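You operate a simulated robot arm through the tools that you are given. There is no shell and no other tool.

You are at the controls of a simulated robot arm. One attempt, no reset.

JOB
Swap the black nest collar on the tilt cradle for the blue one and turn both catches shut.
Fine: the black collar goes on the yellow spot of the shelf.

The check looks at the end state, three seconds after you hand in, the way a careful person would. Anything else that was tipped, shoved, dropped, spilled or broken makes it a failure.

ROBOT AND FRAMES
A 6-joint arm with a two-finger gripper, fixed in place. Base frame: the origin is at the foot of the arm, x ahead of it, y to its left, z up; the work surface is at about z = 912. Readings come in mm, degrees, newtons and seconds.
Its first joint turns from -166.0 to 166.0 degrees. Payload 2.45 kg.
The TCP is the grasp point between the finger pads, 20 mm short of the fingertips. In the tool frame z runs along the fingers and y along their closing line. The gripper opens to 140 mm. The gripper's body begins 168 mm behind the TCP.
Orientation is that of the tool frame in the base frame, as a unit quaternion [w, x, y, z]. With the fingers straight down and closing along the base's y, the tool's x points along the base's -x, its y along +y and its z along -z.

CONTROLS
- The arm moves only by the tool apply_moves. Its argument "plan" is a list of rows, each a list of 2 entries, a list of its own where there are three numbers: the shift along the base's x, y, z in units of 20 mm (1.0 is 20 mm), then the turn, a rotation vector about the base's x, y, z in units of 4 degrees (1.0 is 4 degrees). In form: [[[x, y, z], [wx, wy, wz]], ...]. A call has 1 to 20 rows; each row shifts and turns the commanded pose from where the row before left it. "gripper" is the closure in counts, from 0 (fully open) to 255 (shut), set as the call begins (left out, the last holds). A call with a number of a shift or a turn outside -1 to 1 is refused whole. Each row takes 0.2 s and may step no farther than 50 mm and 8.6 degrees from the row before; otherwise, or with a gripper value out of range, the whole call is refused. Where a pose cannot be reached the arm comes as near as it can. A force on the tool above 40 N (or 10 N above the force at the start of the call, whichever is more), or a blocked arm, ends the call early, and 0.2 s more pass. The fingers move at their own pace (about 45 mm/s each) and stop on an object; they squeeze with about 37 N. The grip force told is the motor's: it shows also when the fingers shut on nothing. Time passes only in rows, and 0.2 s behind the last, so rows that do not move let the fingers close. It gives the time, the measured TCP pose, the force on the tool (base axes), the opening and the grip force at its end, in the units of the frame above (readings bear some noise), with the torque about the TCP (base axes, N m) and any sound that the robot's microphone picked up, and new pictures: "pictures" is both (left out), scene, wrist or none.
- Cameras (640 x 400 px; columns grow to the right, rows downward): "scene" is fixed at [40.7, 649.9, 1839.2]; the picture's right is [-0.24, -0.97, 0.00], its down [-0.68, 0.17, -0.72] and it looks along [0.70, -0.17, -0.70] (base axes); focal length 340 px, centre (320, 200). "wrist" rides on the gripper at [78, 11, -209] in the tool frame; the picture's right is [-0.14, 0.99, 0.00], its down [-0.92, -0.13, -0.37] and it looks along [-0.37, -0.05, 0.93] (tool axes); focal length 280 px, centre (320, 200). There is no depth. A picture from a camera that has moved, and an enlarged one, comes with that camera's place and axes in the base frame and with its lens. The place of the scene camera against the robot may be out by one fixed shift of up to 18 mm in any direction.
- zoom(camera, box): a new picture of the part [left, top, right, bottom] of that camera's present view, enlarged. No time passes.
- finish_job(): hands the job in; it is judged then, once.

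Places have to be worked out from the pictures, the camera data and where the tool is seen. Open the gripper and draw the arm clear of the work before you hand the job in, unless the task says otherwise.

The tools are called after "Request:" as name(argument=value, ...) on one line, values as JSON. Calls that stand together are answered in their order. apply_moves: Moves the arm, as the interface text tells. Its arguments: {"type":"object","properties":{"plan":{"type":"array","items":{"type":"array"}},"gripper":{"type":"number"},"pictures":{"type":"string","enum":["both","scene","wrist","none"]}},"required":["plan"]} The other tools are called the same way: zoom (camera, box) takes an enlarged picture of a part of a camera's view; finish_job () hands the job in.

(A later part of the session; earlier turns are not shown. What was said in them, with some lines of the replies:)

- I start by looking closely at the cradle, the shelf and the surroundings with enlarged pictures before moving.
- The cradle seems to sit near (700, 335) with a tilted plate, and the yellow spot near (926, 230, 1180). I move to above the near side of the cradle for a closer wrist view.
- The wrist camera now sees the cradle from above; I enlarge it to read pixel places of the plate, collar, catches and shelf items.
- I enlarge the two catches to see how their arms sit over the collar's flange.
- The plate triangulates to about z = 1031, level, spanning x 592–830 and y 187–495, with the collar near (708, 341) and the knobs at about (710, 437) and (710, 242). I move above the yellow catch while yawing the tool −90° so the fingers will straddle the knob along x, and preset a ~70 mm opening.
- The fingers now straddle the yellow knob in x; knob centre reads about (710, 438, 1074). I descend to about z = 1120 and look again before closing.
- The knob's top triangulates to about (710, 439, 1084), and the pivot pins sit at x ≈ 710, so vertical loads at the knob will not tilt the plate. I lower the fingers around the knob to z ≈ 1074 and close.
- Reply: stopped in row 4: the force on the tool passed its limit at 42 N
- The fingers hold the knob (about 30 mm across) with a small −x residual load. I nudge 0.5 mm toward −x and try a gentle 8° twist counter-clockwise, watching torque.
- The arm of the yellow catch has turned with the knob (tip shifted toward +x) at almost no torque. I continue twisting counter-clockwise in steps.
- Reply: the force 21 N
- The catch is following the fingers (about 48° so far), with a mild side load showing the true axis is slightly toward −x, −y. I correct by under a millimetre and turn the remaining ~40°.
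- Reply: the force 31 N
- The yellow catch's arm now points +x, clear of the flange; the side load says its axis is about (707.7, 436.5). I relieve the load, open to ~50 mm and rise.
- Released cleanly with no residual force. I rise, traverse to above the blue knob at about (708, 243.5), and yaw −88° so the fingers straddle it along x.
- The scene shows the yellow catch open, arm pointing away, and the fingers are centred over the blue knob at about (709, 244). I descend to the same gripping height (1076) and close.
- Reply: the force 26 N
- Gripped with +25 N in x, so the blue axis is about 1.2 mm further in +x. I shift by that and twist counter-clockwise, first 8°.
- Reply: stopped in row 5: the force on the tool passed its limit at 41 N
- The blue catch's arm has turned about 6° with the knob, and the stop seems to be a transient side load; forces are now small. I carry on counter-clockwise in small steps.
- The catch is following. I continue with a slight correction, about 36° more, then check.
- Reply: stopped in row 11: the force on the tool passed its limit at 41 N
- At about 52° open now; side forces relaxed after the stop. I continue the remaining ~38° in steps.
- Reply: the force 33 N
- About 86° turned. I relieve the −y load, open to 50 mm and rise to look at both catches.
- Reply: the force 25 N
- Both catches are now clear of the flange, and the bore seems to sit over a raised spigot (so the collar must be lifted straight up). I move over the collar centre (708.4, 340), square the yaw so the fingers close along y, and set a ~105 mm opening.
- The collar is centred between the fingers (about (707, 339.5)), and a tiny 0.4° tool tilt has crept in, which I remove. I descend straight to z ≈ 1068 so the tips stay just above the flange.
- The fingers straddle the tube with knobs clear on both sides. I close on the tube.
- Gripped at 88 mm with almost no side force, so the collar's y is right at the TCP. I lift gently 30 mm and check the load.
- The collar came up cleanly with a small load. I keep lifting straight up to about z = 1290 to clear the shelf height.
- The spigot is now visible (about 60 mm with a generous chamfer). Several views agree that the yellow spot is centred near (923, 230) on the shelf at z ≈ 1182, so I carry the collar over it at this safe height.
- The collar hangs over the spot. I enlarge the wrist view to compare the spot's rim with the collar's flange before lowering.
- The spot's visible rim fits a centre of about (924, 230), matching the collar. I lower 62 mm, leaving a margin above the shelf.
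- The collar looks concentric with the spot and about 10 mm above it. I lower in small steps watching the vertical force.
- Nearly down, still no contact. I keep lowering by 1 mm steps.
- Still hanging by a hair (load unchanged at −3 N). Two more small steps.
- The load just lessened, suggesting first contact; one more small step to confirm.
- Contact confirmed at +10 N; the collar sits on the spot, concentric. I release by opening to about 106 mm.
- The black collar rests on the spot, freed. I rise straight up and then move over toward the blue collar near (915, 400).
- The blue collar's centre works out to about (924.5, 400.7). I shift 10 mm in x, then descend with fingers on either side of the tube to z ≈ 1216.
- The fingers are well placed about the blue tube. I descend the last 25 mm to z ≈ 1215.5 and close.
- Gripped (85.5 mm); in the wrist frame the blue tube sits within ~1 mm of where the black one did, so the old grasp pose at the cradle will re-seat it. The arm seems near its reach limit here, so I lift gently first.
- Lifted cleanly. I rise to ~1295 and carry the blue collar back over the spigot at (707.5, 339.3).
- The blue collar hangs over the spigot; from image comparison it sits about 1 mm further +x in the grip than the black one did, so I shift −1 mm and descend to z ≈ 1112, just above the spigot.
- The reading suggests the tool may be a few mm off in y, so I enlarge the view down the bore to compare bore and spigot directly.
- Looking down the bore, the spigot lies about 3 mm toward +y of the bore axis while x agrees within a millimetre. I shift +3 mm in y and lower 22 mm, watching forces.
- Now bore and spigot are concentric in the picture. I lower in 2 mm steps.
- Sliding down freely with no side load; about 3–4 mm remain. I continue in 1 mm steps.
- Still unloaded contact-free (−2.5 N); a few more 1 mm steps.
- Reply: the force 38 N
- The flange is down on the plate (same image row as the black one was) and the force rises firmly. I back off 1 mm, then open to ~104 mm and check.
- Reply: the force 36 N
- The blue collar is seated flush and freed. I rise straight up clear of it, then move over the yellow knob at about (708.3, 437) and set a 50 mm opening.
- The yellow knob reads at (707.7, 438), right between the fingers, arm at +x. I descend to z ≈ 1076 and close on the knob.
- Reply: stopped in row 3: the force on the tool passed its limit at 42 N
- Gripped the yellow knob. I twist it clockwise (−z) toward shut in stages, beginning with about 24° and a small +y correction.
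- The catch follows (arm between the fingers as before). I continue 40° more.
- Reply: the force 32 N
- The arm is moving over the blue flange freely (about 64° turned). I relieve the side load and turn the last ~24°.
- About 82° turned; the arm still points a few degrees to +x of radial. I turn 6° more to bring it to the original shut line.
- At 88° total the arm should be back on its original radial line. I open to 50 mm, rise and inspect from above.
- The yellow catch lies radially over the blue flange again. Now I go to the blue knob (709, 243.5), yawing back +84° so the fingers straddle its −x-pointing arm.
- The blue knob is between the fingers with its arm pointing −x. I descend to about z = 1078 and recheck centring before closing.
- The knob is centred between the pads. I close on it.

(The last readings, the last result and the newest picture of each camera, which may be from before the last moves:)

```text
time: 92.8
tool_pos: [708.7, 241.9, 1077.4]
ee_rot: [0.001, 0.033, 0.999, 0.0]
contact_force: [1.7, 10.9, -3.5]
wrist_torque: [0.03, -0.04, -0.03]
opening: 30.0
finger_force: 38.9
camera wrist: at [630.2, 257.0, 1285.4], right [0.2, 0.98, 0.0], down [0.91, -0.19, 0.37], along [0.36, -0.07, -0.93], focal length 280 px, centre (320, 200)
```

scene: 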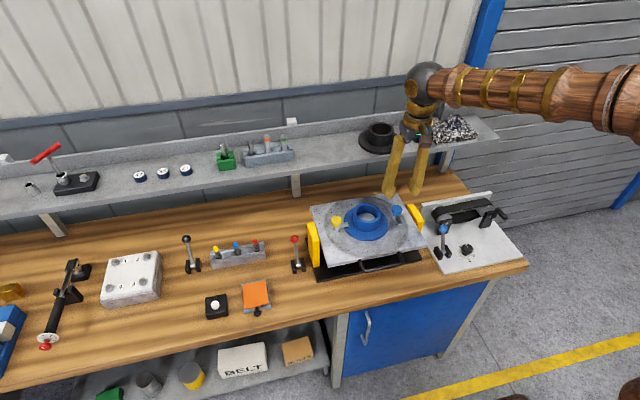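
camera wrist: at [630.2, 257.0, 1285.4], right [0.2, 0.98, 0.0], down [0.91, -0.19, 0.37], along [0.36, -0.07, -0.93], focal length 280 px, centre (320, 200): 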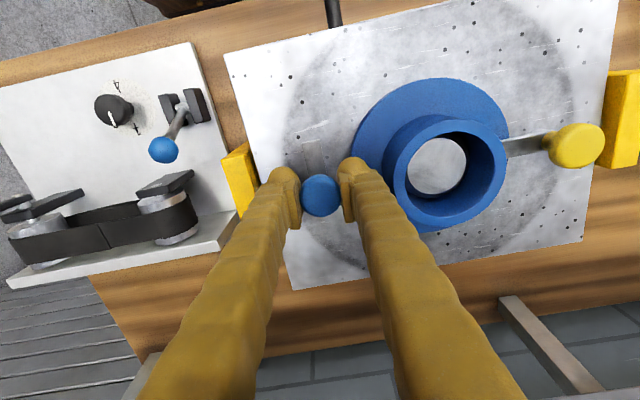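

Gripped squarely. I twist clockwise toward shut: first 22° with a slight +y relief.

Request:
apply_moves(plan=[[[0, 0.025, 0], [0, 0, -0.5]], [[0, 0, 0], [0, 0, -0.8]], [[0, 0, 0], [0, 0, -0.8]], [[0, 0, 0], [0, 0, -0.8]], [[0, 0, 0], [0, 0, -0.8]], [[0, 0, 0], [0, 0, -0.8]], [[0, 0, 0], [0, 0, -1]]], pictures="wrist")

Request:
zoom(camera="wrist", box=[240, 110, 400, 240])

```text
time: 94.4
tool_pos: [709.1, 242.4, 1075.9]
ee_rot: [0.001, 0.224, 0.975, 0.001]
contact_force: [-3.7, -31.3, -6.0]
wrist_torque: [-0.15, 0.07, -0.02]
opening: 30.0
finger_force: 45.2
camera wrist: at [642.1, 285.9, 1285.2], right [0.56, 0.83, 0.0], down [0.77, -0.52, 0.37], along [0.31, -0.2, -0.93], focal length 280 px, centre (320, 200)
```

wrist: 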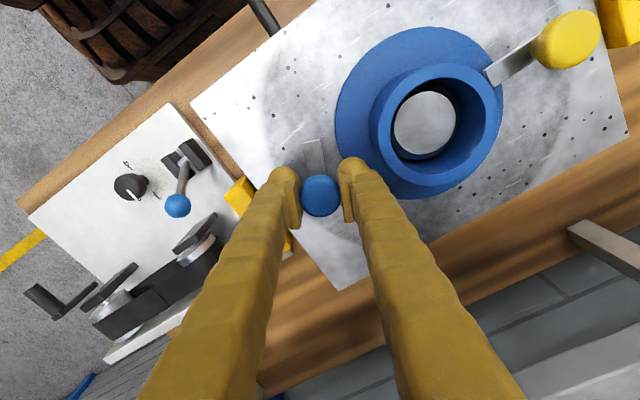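

```text
3.08 times, centred on (320, 175) of wrist
camera zoom: at [642.1, 285.9, 1285.2], right [0.56, 0.83, 0.0], down [0.77, -0.52, 0.37], along [0.31, -0.2, -0.93], focal length 863 px, centre (320, 277)
```

zoom: 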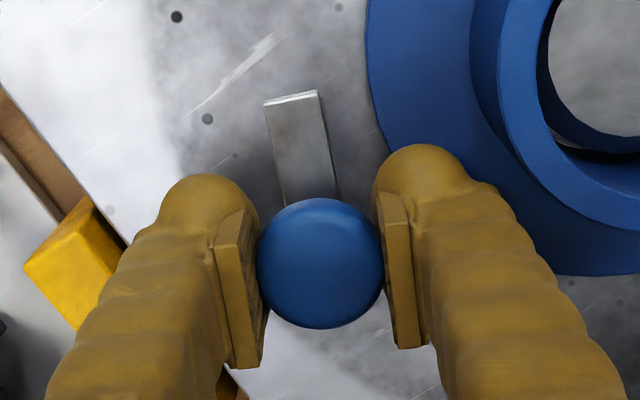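

The arm follows; a −31 N side load in y asks for about −1.3 mm. I correct and continue ~32°.

Request:
apply_moves(plan=[[[0, -0.065, 0], [0, 0, 0]], [[0, 0, 0], [0, 0, -0.8]], [[0, 0, 0], [0, 0, -0.8]], [[0, 0, 0], [0, 0, -0.8]], [[0, 0, 0], [0, 0, -0.8]], [[0, 0, 0], [0, 0, -0.8]], [[0, 0, 0], [0, 0, -0.8]], [[0, 0, 0], [0, 0, -0.8]], [[0, 0, 0], [0, 0, -0.8]], [[0, 0, 0], [0, 0, -0.8]], [[0, 0, 0], [0, 0, -0.8]]], pictures="wrist")

Request:
zoom(camera="wrist", box=[240, 110, 400, 240])

```text
time: 96.5
tool_pos: [708.4, 243.1, 1076.5]
ee_rot: [0.0, 0.432, 0.902, 0.0]
contact_force: [-0.3, 3.4, -2.2]
wrist_torque: [0.05, -0.09, 0.0]
opening: 30.1
finger_force: 44.9
stopped in row 10: the force on the tool passed its limit at 45 N (the readings are from after the stop); the commanded pose is now the measured one
camera wrist: at [667.8, 310.0, 1285.3], right [0.86, 0.51, 0.0], down [0.48, -0.8, 0.37], along [0.19, -0.32, -0.93], focal length 280 px, centre (320, 200)
```

wrist: 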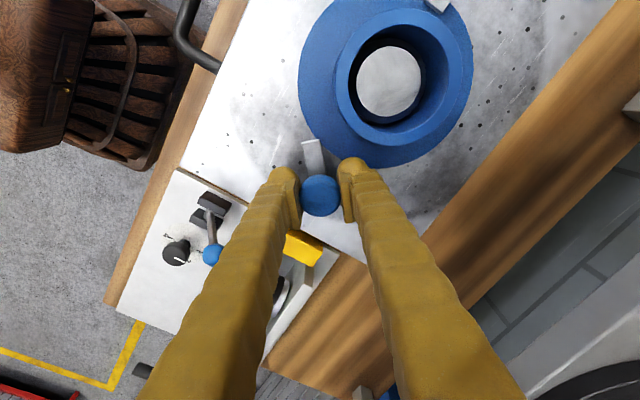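

```text
3.08 times, centred on (320, 175) of wrist
camera zoom: at [667.8, 310.0, 1285.3], right [0.86, 0.51, 0.0], down [0.48, -0.8, 0.37], along [0.19, -0.32, -0.93], focal length 863 px, centre (320, 277)
```

zoom: 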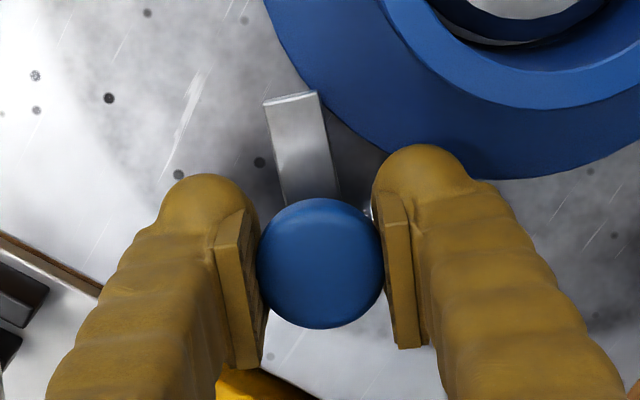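

At about 47° turned, the stop came from side load that has relaxed. I continue in small steps, watching whether the arm rides over the flange.

Request:
apply_moves(plan=[[[0, 0, 0], [0, 0, -0.6]], [[0, 0, 0], [0, 0, -0.6]], [[0, 0, 0], [0, 0, -0.6]], [[0, 0, 0], [0, 0, -0.6]]], pictures="wrist")

Request:
zoom(camera="wrist", box=[240, 110, 400, 240])

```text
time: 97.5
tool_pos: [709.0, 244.0, 1077.2]
ee_rot: [0.0, 0.506, 0.863, 0.0]
contact_force: [-14.7, -3.0, -1.1]
wrist_torque: [0.09, 0.4, -0.02]
opening: 29.8
finger_force: 45.1
camera wrist: at [679.9, 316.0, 1285.2], right [0.93, 0.36, 0.0], down [0.34, -0.87, 0.37], along [0.13, -0.34, -0.93], focal length 280 px, centre (320, 200)
```

wrist: 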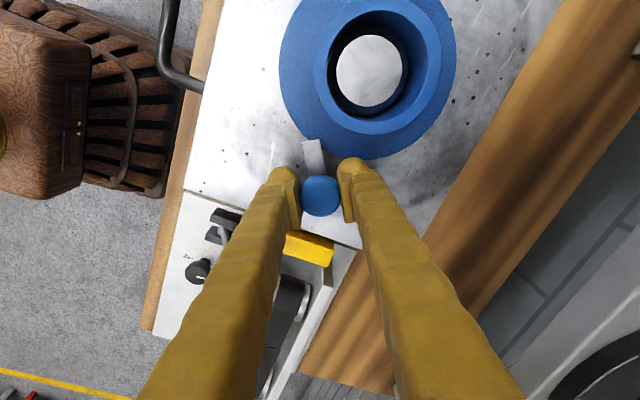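

```text
3.08 times, centred on (320, 175) of wrist
camera zoom: at [679.9, 316.0, 1285.2], right [0.93, 0.36, 0.0], down [0.34, -0.87, 0.37], along [0.13, -0.34, -0.93], focal length 863 px, centre (320, 277)
```

zoom: 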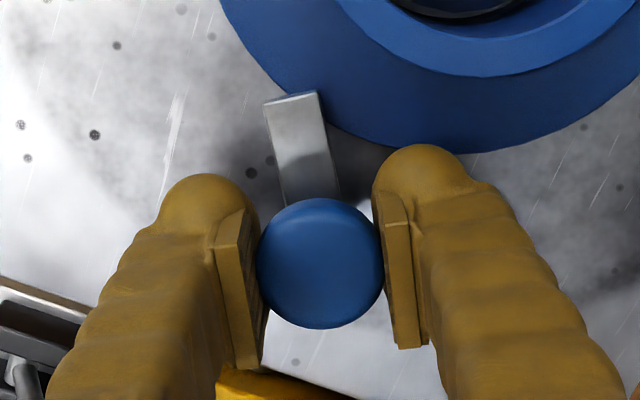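

The arm rides over the flange rim without torque (61° now). I relieve −x slightly and continue in steps.

Request:
apply_moves(plan=[[[-0.03, 0, 0], [0, 0, -0.6]], [[0, 0, 0], [0, 0, -0.6]], [[0, 0, 0], [0, 0, -0.6]], [[0, 0, 0], [0, 0, -0.6]], [[0, 0, 0], [0, 0, -0.6]], [[0, 0, 0], [0, 0, -0.6]]], pictures="wrist")

Request:
apply_moves(plan=[[[0, 0, 0], [0, 0, -0.6]], [[0, 0, 0], [0, 0, -0.6]], [[0, 0, 0], [0, 0, -0.6]], [[0, 0, 0], [0, 0, -0.6]]], pictures="wrist")

Request:
zoom(camera="wrist", box=[240, 110, 400, 240])

```text
time: 99.0
tool_pos: [709.3, 243.6, 1076.3]
ee_rot: [0.001, 0.61, 0.792, 0.0]
contact_force: [3.0, 1.8, -4.8]
wrist_torque: [0.11, 0.03, 0.02]
opening: 29.6
finger_force: 45.6
stopped in row 6: the force on the tool passed its limit at 41 N (the readings are from after the stop); the commanded pose is now the measured one
camera wrist: at [698.6, 321.1, 1285.1], right [0.99, 0.12, 0.0], down [0.11, -0.92, 0.37], along [0.05, -0.37, -0.93], focal length 280 px, centre (320, 200)
```

wrist: 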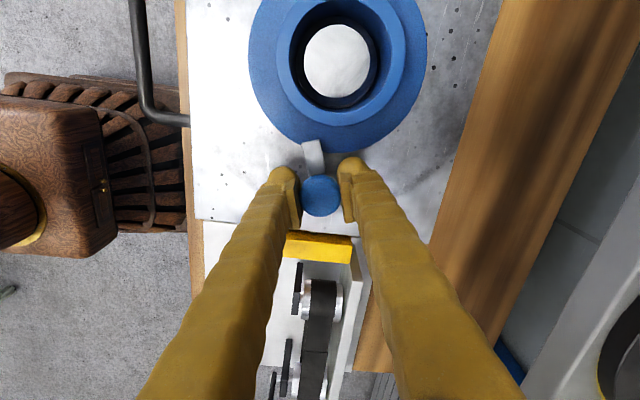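

```text
time: 100.0
tool_pos: [709.6, 242.9, 1075.3]
ee_rot: [0.001, 0.674, 0.739, 0.0]
contact_force: [4.4, 4.8, -24.7]
wrist_torque: [0.21, -0.08, 0.02]
opening: 30.0
finger_force: 44.8
camera wrist: at [712.5, 321.8, 1285.1], right [1.0, -0.05, 0.0], down [-0.04, -0.93, 0.37], along [-0.02, -0.37, -0.93], focal length 280 px, centre (320, 200)
```

wrist: 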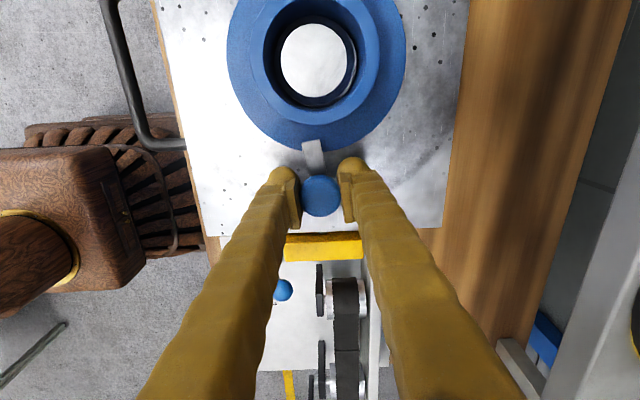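

```text
3.08 times, centred on (320, 175) of wrist
camera zoom: at [712.5, 321.8, 1285.1], right [1.0, -0.05, 0.0], down [-0.04, -0.93, 0.37], along [-0.02, -0.37, -0.93], focal length 863 px, centre (320, 277)
```

zoom: 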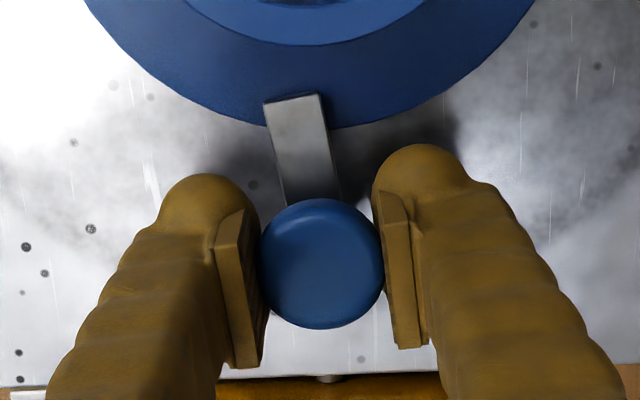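

At about 81° turned; a −25 N vertical load means the tool is slightly high, so I lower 1 mm and turn the last ~5°.

Request:
apply_moves(plan=[[[0, 0, -0.05], [0, 0, 0]], [[0, 0, 0], [0, 0, -0.5]], [[0, 0, 0], [0, 0, -0.5]], [[0, 0, 0], [0, 0, -0.3]], [[0, 0, 0], [0, 0, 0]]], pictures="wrist")

Request:
zoom(camera="wrist", box=[240, 110, 400, 240])

```text
time: 101.2
tool_pos: [708.5, 242.0, 1076.0]
ee_rot: [0.0, 0.707, 0.707, 0.001]
contact_force: [-4.2, 2.3, 0.8]
wrist_torque: [0.02, 0.02, -0.05]
opening: 29.9
finger_force: 44.9
camera wrist: at [719.3, 320.9, 1285.1], right [0.99, -0.14, 0.0], down [-0.13, -0.92, 0.37], along [-0.05, -0.37, -0.93], focal length 280 px, centre (320, 200)
```

wrist: 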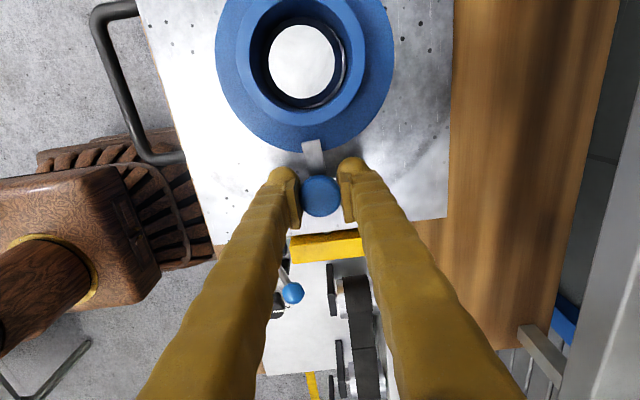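

```text
3.08 times, centred on (320, 175) of wrist
camera zoom: at [719.3, 320.9, 1285.1], right [0.99, -0.14, 0.0], down [-0.13, -0.92, 0.37], along [-0.05, -0.37, -0.93], focal length 863 px, centre (320, 277)
```

zoom: 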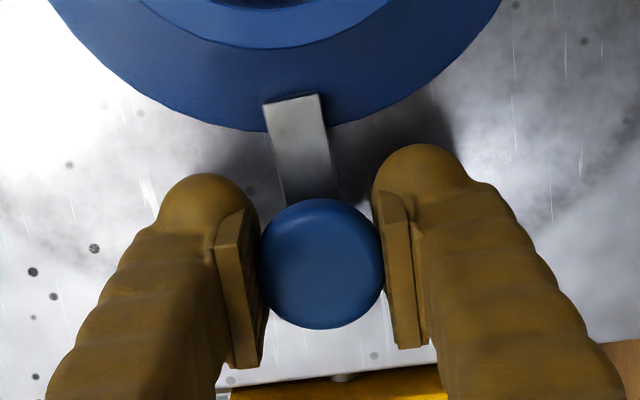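

Measuring the arm against the picture axes, it is still about 4–5° short of the radial line (it had opened a full 90°). I turn 4° more and check.

Request:
apply_moves(plan=[[[0, 0, 0], [0, 0, -0.5]], [[0, 0, 0], [0, 0, -0.5]], [[0, 0, 0], [0, 0, 0]]], pictures="wrist")

Request:
zoom(camera="wrist", box=[280, 130, 360, 200])

```text
time: 102.0
tool_pos: [709.8, 242.6, 1076.3]
ee_rot: [0.002, 0.731, 0.682, 0.002]
contact_force: [12.5, -9.1, 18.7]
wrist_torque: [-0.12, -0.1, 0.02]
opening: 29.6
finger_force: 44.9
camera wrist: at [724.5, 320.1, 1285.0], right [0.98, -0.21, 0.0], down [-0.19, -0.91, 0.37], along [-0.07, -0.36, -0.93], focal length 280 px, centre (320, 200)
```

wrist: 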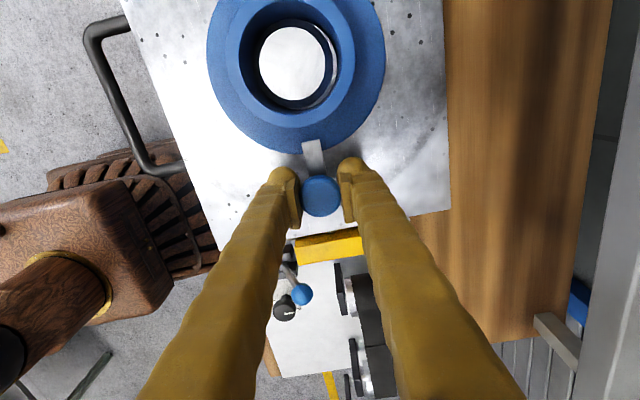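

```text
5.71 times, centred on (320, 165) of wrist
camera zoom: at [724.5, 320.1, 1285.0], right [0.98, -0.21, 0.0], down [-0.19, -0.91, 0.37], along [-0.07, -0.36, -0.93], focal length 1602 px, centre (320, 400)
```

zoom: 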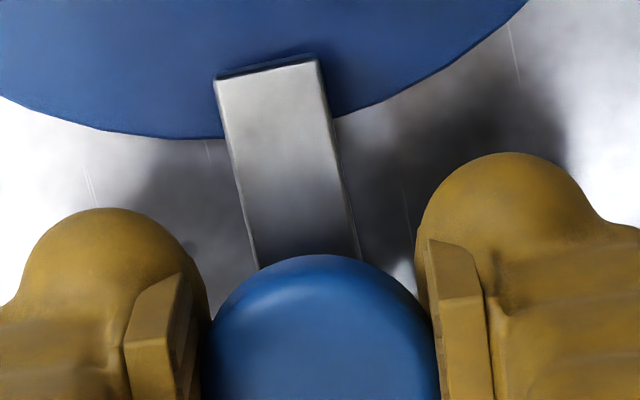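

The blue arm's edges now match the +y direction to within a fraction of a degree, lying over the flange. I open to 50 mm and rise clear.

Request:
apply_moves(plan=[[[0, 0, 0.03], [0, 0, 0]], [[0, 0, 0], [0, 0, 0]]], pictures="none")

Request:
apply_moves(plan=[[[0, 0, 0], [0, 0, 0]], [[0, 0, 0], [0, 0, 0]], [[0, 0, 0], [0, 0, 0]], [[0, 0, 0.5], [0, 0, 0]], [[0, 0, 1], [0, 0, 0]], [[0, 0, 1], [0, 0, 0]], [[0, 0, 1], [0, 0, 0]], [[0, 0, 1], [0, 0, 0]], [[0, 0, 1], [0, 0, 0]], [[0, 0, 1], [0, 0, 0]], [[0, 0, 0], [0, 0, 0]]], gripper=164, pictures="both")

Request:
zoom(camera="wrist", box=[240, 20, 420, 200])

Request:
zoom(camera="scene", box=[310, 170, 420, 250])

```text
time: 102.6
tool_pos: [708.9, 242.7, 1075.6]
ee_rot: [0.001, 0.731, 0.682, 0.002]
contact_force: [25.0, -4.1, 16.8]
wrist_torque: [-0.01, -0.24, 0.01]
opening: 29.9
finger_force: 45.1
```

```text
time: 105.0
tool_pos: [711.2, 243.5, 1205.3]
ee_rot: [0.001, 0.732, 0.682, -0.001]
contact_force: [-1.2, 0.2, 0.9]
wrist_torque: [0.04, -0.04, -0.02]
opening: 49.9
finger_force: 0.1
camera wrist: at [726.2, 320.3, 1413.6], right [0.98, -0.21, 0.0], down [-0.19, -0.91, 0.37], along [-0.07, -0.36, -0.93], focal length 280 px, centre (320, 200)
```

scene: 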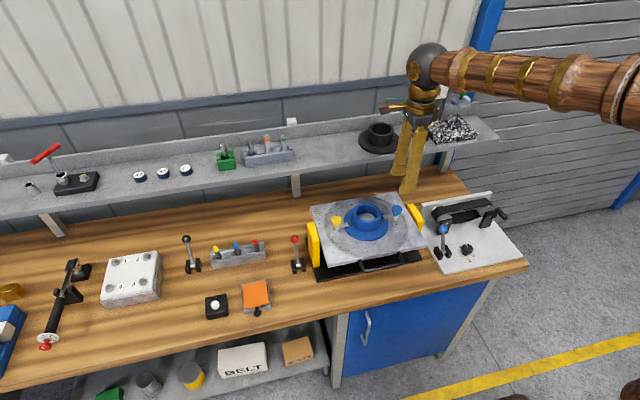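
wrist: 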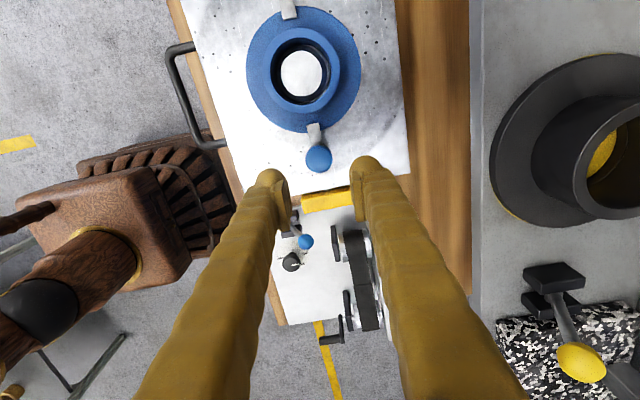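

```text
2.22 times, centred on (330, 110) of wrist
camera zoom: at [726.2, 320.3, 1413.6], right [0.98, -0.21, 0.0], down [-0.19, -0.91, 0.37], along [-0.07, -0.36, -0.93], focal length 623 px, centre (298, 400)
```

zoom: 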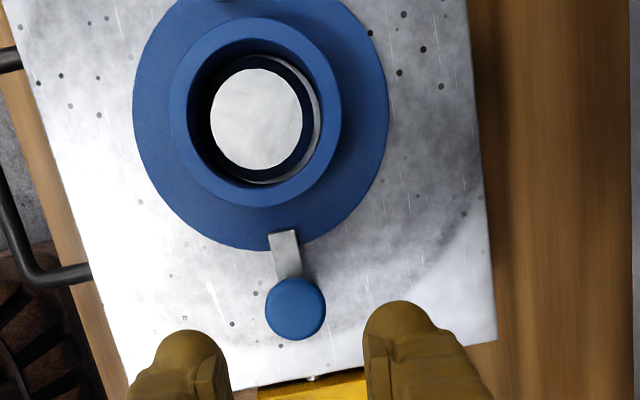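

```text
5.00 times, centred on (365, 210) of scene
camera zoom: at [40.7, 649.9, 1839.2], right [-0.24, -0.97, 0.0], down [-0.68, 0.17, -0.72], along [0.7, -0.17, -0.7], focal length 1702 px, centre (95, 150)
```

zoom: 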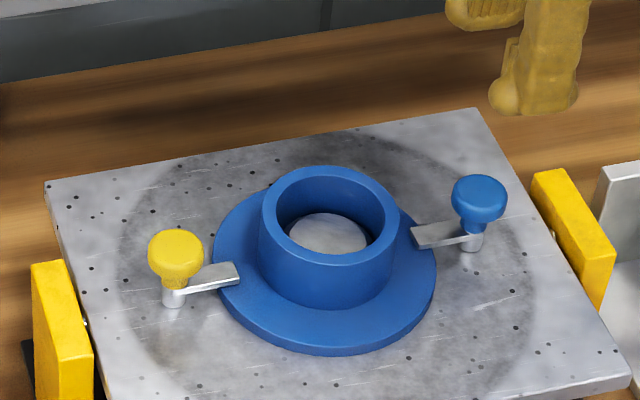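

Both catches look shut; I take the very same enlargement as at the start to compare the arm angles, and check the black collar on its spot.

Request:
zoom(camera="scene", box=[320, 185, 410, 245])

Request:
zoom(camera="scene", box=[320, 100, 440, 180])

```text
6.67 times, centred on (365, 215) of scene
camera zoom: at [40.7, 649.9, 1839.2], right [-0.24, -0.97, 0.0], down [-0.68, 0.17, -0.72], along [0.7, -0.17, -0.7], focal length 2269 px, centre (20, 100)
```

zoom: 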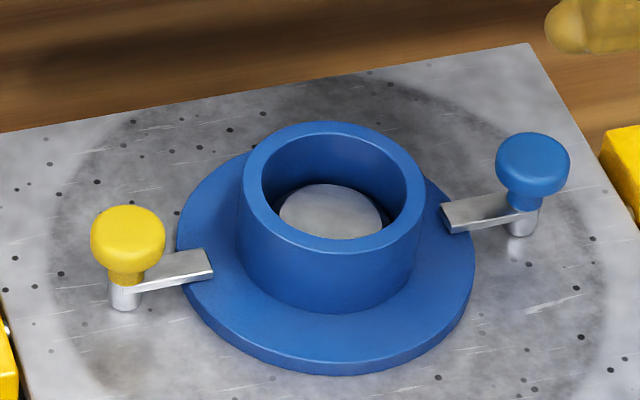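

```text
5.00 times, centred on (380, 140) of scene
camera zoom: at [40.7, 649.9, 1839.2], right [-0.24, -0.97, 0.0], down [-0.68, 0.17, -0.72], along [0.7, -0.17, -0.7], focal length 1702 px, centre (20, 500)
```

zoom: 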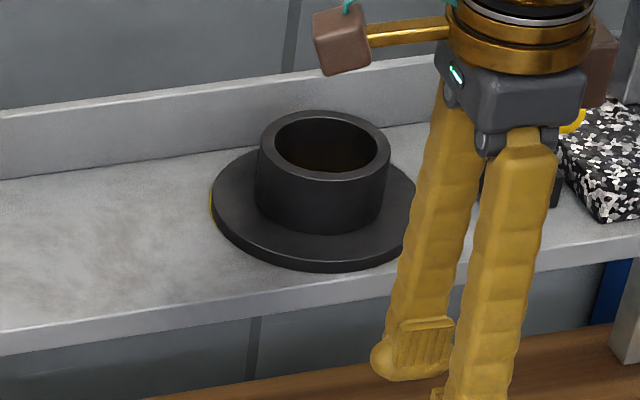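

The catch tips lie on the very same pixels as in the starting picture, now over the blue flange. I draw the arm up and back toward its starting place and open the gripper.

Request:
apply_moves(plan=[[[0, 0, 1], [0, 0, 0]], [[0, 0, 1], [0, 0, 0]], [[0, 0, 1], [0, 0, 0]], [[0, 0, 1], [0, 0, 0]], [[0, 0, 1], [0, 0, 0]], [[0, 0, 1], [0, 0, 0]], [[0, 0, 1], [0, 0, 0]], [[0, 0, 1], [0, 0, 0]], [[0, 0, 1], [0, 0, 0]], [[0, 0, 1], [0, 0, 0]], [[-0.6, -0.8, 0.4], [0, 0, 0]], [[-0.6, -0.8, 0.4], [0, 0, 0]], [[-0.6, -0.8, 0.4], [0, 0, 0]], [[-0.6, -0.8, 0.4], [0, 0, 0]], [[-0.6, -0.8, 0.4], [0, 0, 0]], [[-0.6, -0.8, 0.4], [0, 0, 0]], [[-0.6, -0.8, 0.4], [0, 0, 0]], [[0, 0, 0], [0, 0, 0]]], gripper=164, pictures="none")

Request:
apply_moves(plan=[[[0, 0, 0], [0, 0, 0]], [[0, 0, 0], [0, 0, 0]], [[0, 0, 0], [0, 0, 0]], [[0, 0, 0], [0, 0, 0]], [[0, 0, 0], [0, 0, 0]]], gripper=0, pictures="both")

Request:
zoom(camera="scene", box=[320, 100, 440, 180])

Request:
zoom(camera="scene", box=[280, 170, 440, 290])

```text
time: 108.8
tool_pos: [626.1, 129.6, 1460.7]
ee_rot: [0.002, 0.731, 0.682, 0.0]
contact_force: [0.6, -0.5, 0.7]
wrist_torque: [-0.01, 0.0, 0.03]
opening: 50.2
finger_force: 0.0
```

```text
time: 110.0
tool_pos: [626.2, 130.1, 1461.9]
ee_rot: [0.001, 0.732, 0.681, 0.0]
contact_force: [0.4, 0.6, -0.1]
wrist_torque: [-0.02, 0.0, -0.01]
opening: 140.0
finger_force: 0.1
camera wrist: at [640.6, 207.5, 1670.3], right [0.98, -0.21, 0.0], down [-0.19, -0.91, 0.37], along [-0.07, -0.36, -0.93], focal length 280 px, centre (320, 200)
```

scene: 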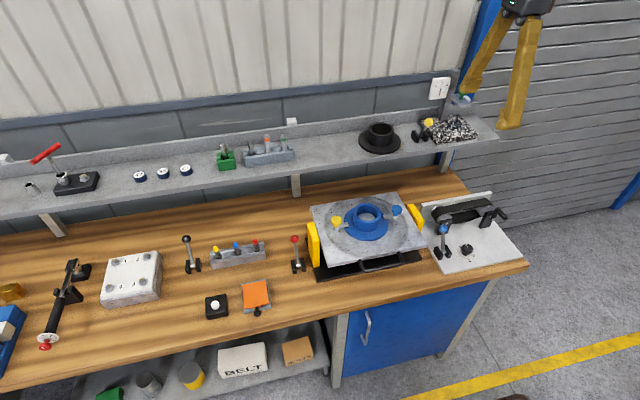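
wrist: 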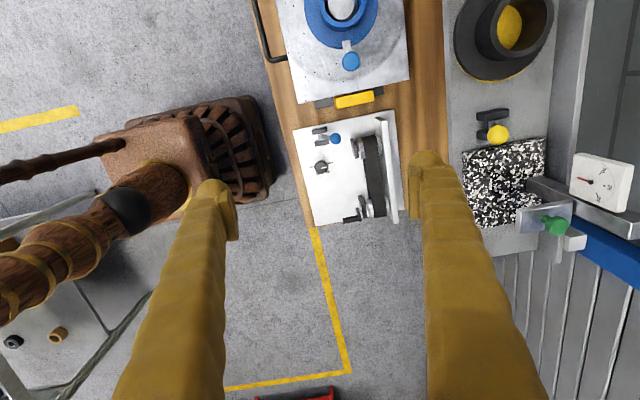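

```text
5.00 times, centred on (380, 140) of scene
camera zoom: at [40.7, 649.9, 1839.2], right [-0.24, -0.97, 0.0], down [-0.68, 0.17, -0.72], along [0.7, -0.17, -0.7], focal length 1702 px, centre (20, 500)
```

zoom: 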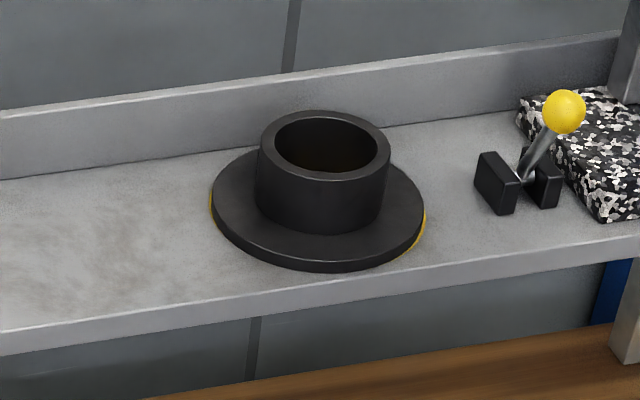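

```text
3.33 times, centred on (360, 230) of scene
camera zoom: at [40.7, 649.9, 1839.2], right [-0.24, -0.97, 0.0], down [-0.68, 0.17, -0.72], along [0.7, -0.17, -0.7], focal length 1135 px, centre (187, 100)
```

zoom: 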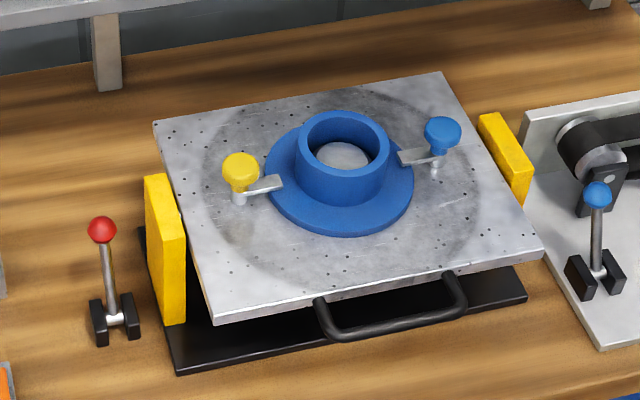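

The blue collar is seated with both catches over its flange, the black collar sits on the yellow spot, everything else is where it was, and the arm is clear with the gripper open. I hand in.

Request:
finish_job()

```text
The job is handed in.
```

I swapped the collars and turned both catches shut. I've handed the job in, but the check result isn't back yet.

- **Blue collar:** it sits over the cradle's spigot with its flange down flat on the plate. Both catch arms lie across the flange, and the yellow and blue tips line up in the scene picture with where they were at the start.
- **Black collar:** it stands upright on the shelf's yellow spot, centred on it to within about 3 mm.
- **Everything else:** in the last pictures nothing else looked moved or tipped. The arm is drawn back near its starting place with the gripper open.

The arm stopped itself several times when side forces passed 40 N while I was gripping and turning the catches. I corrected for that each time, and the catches kept turning freely.
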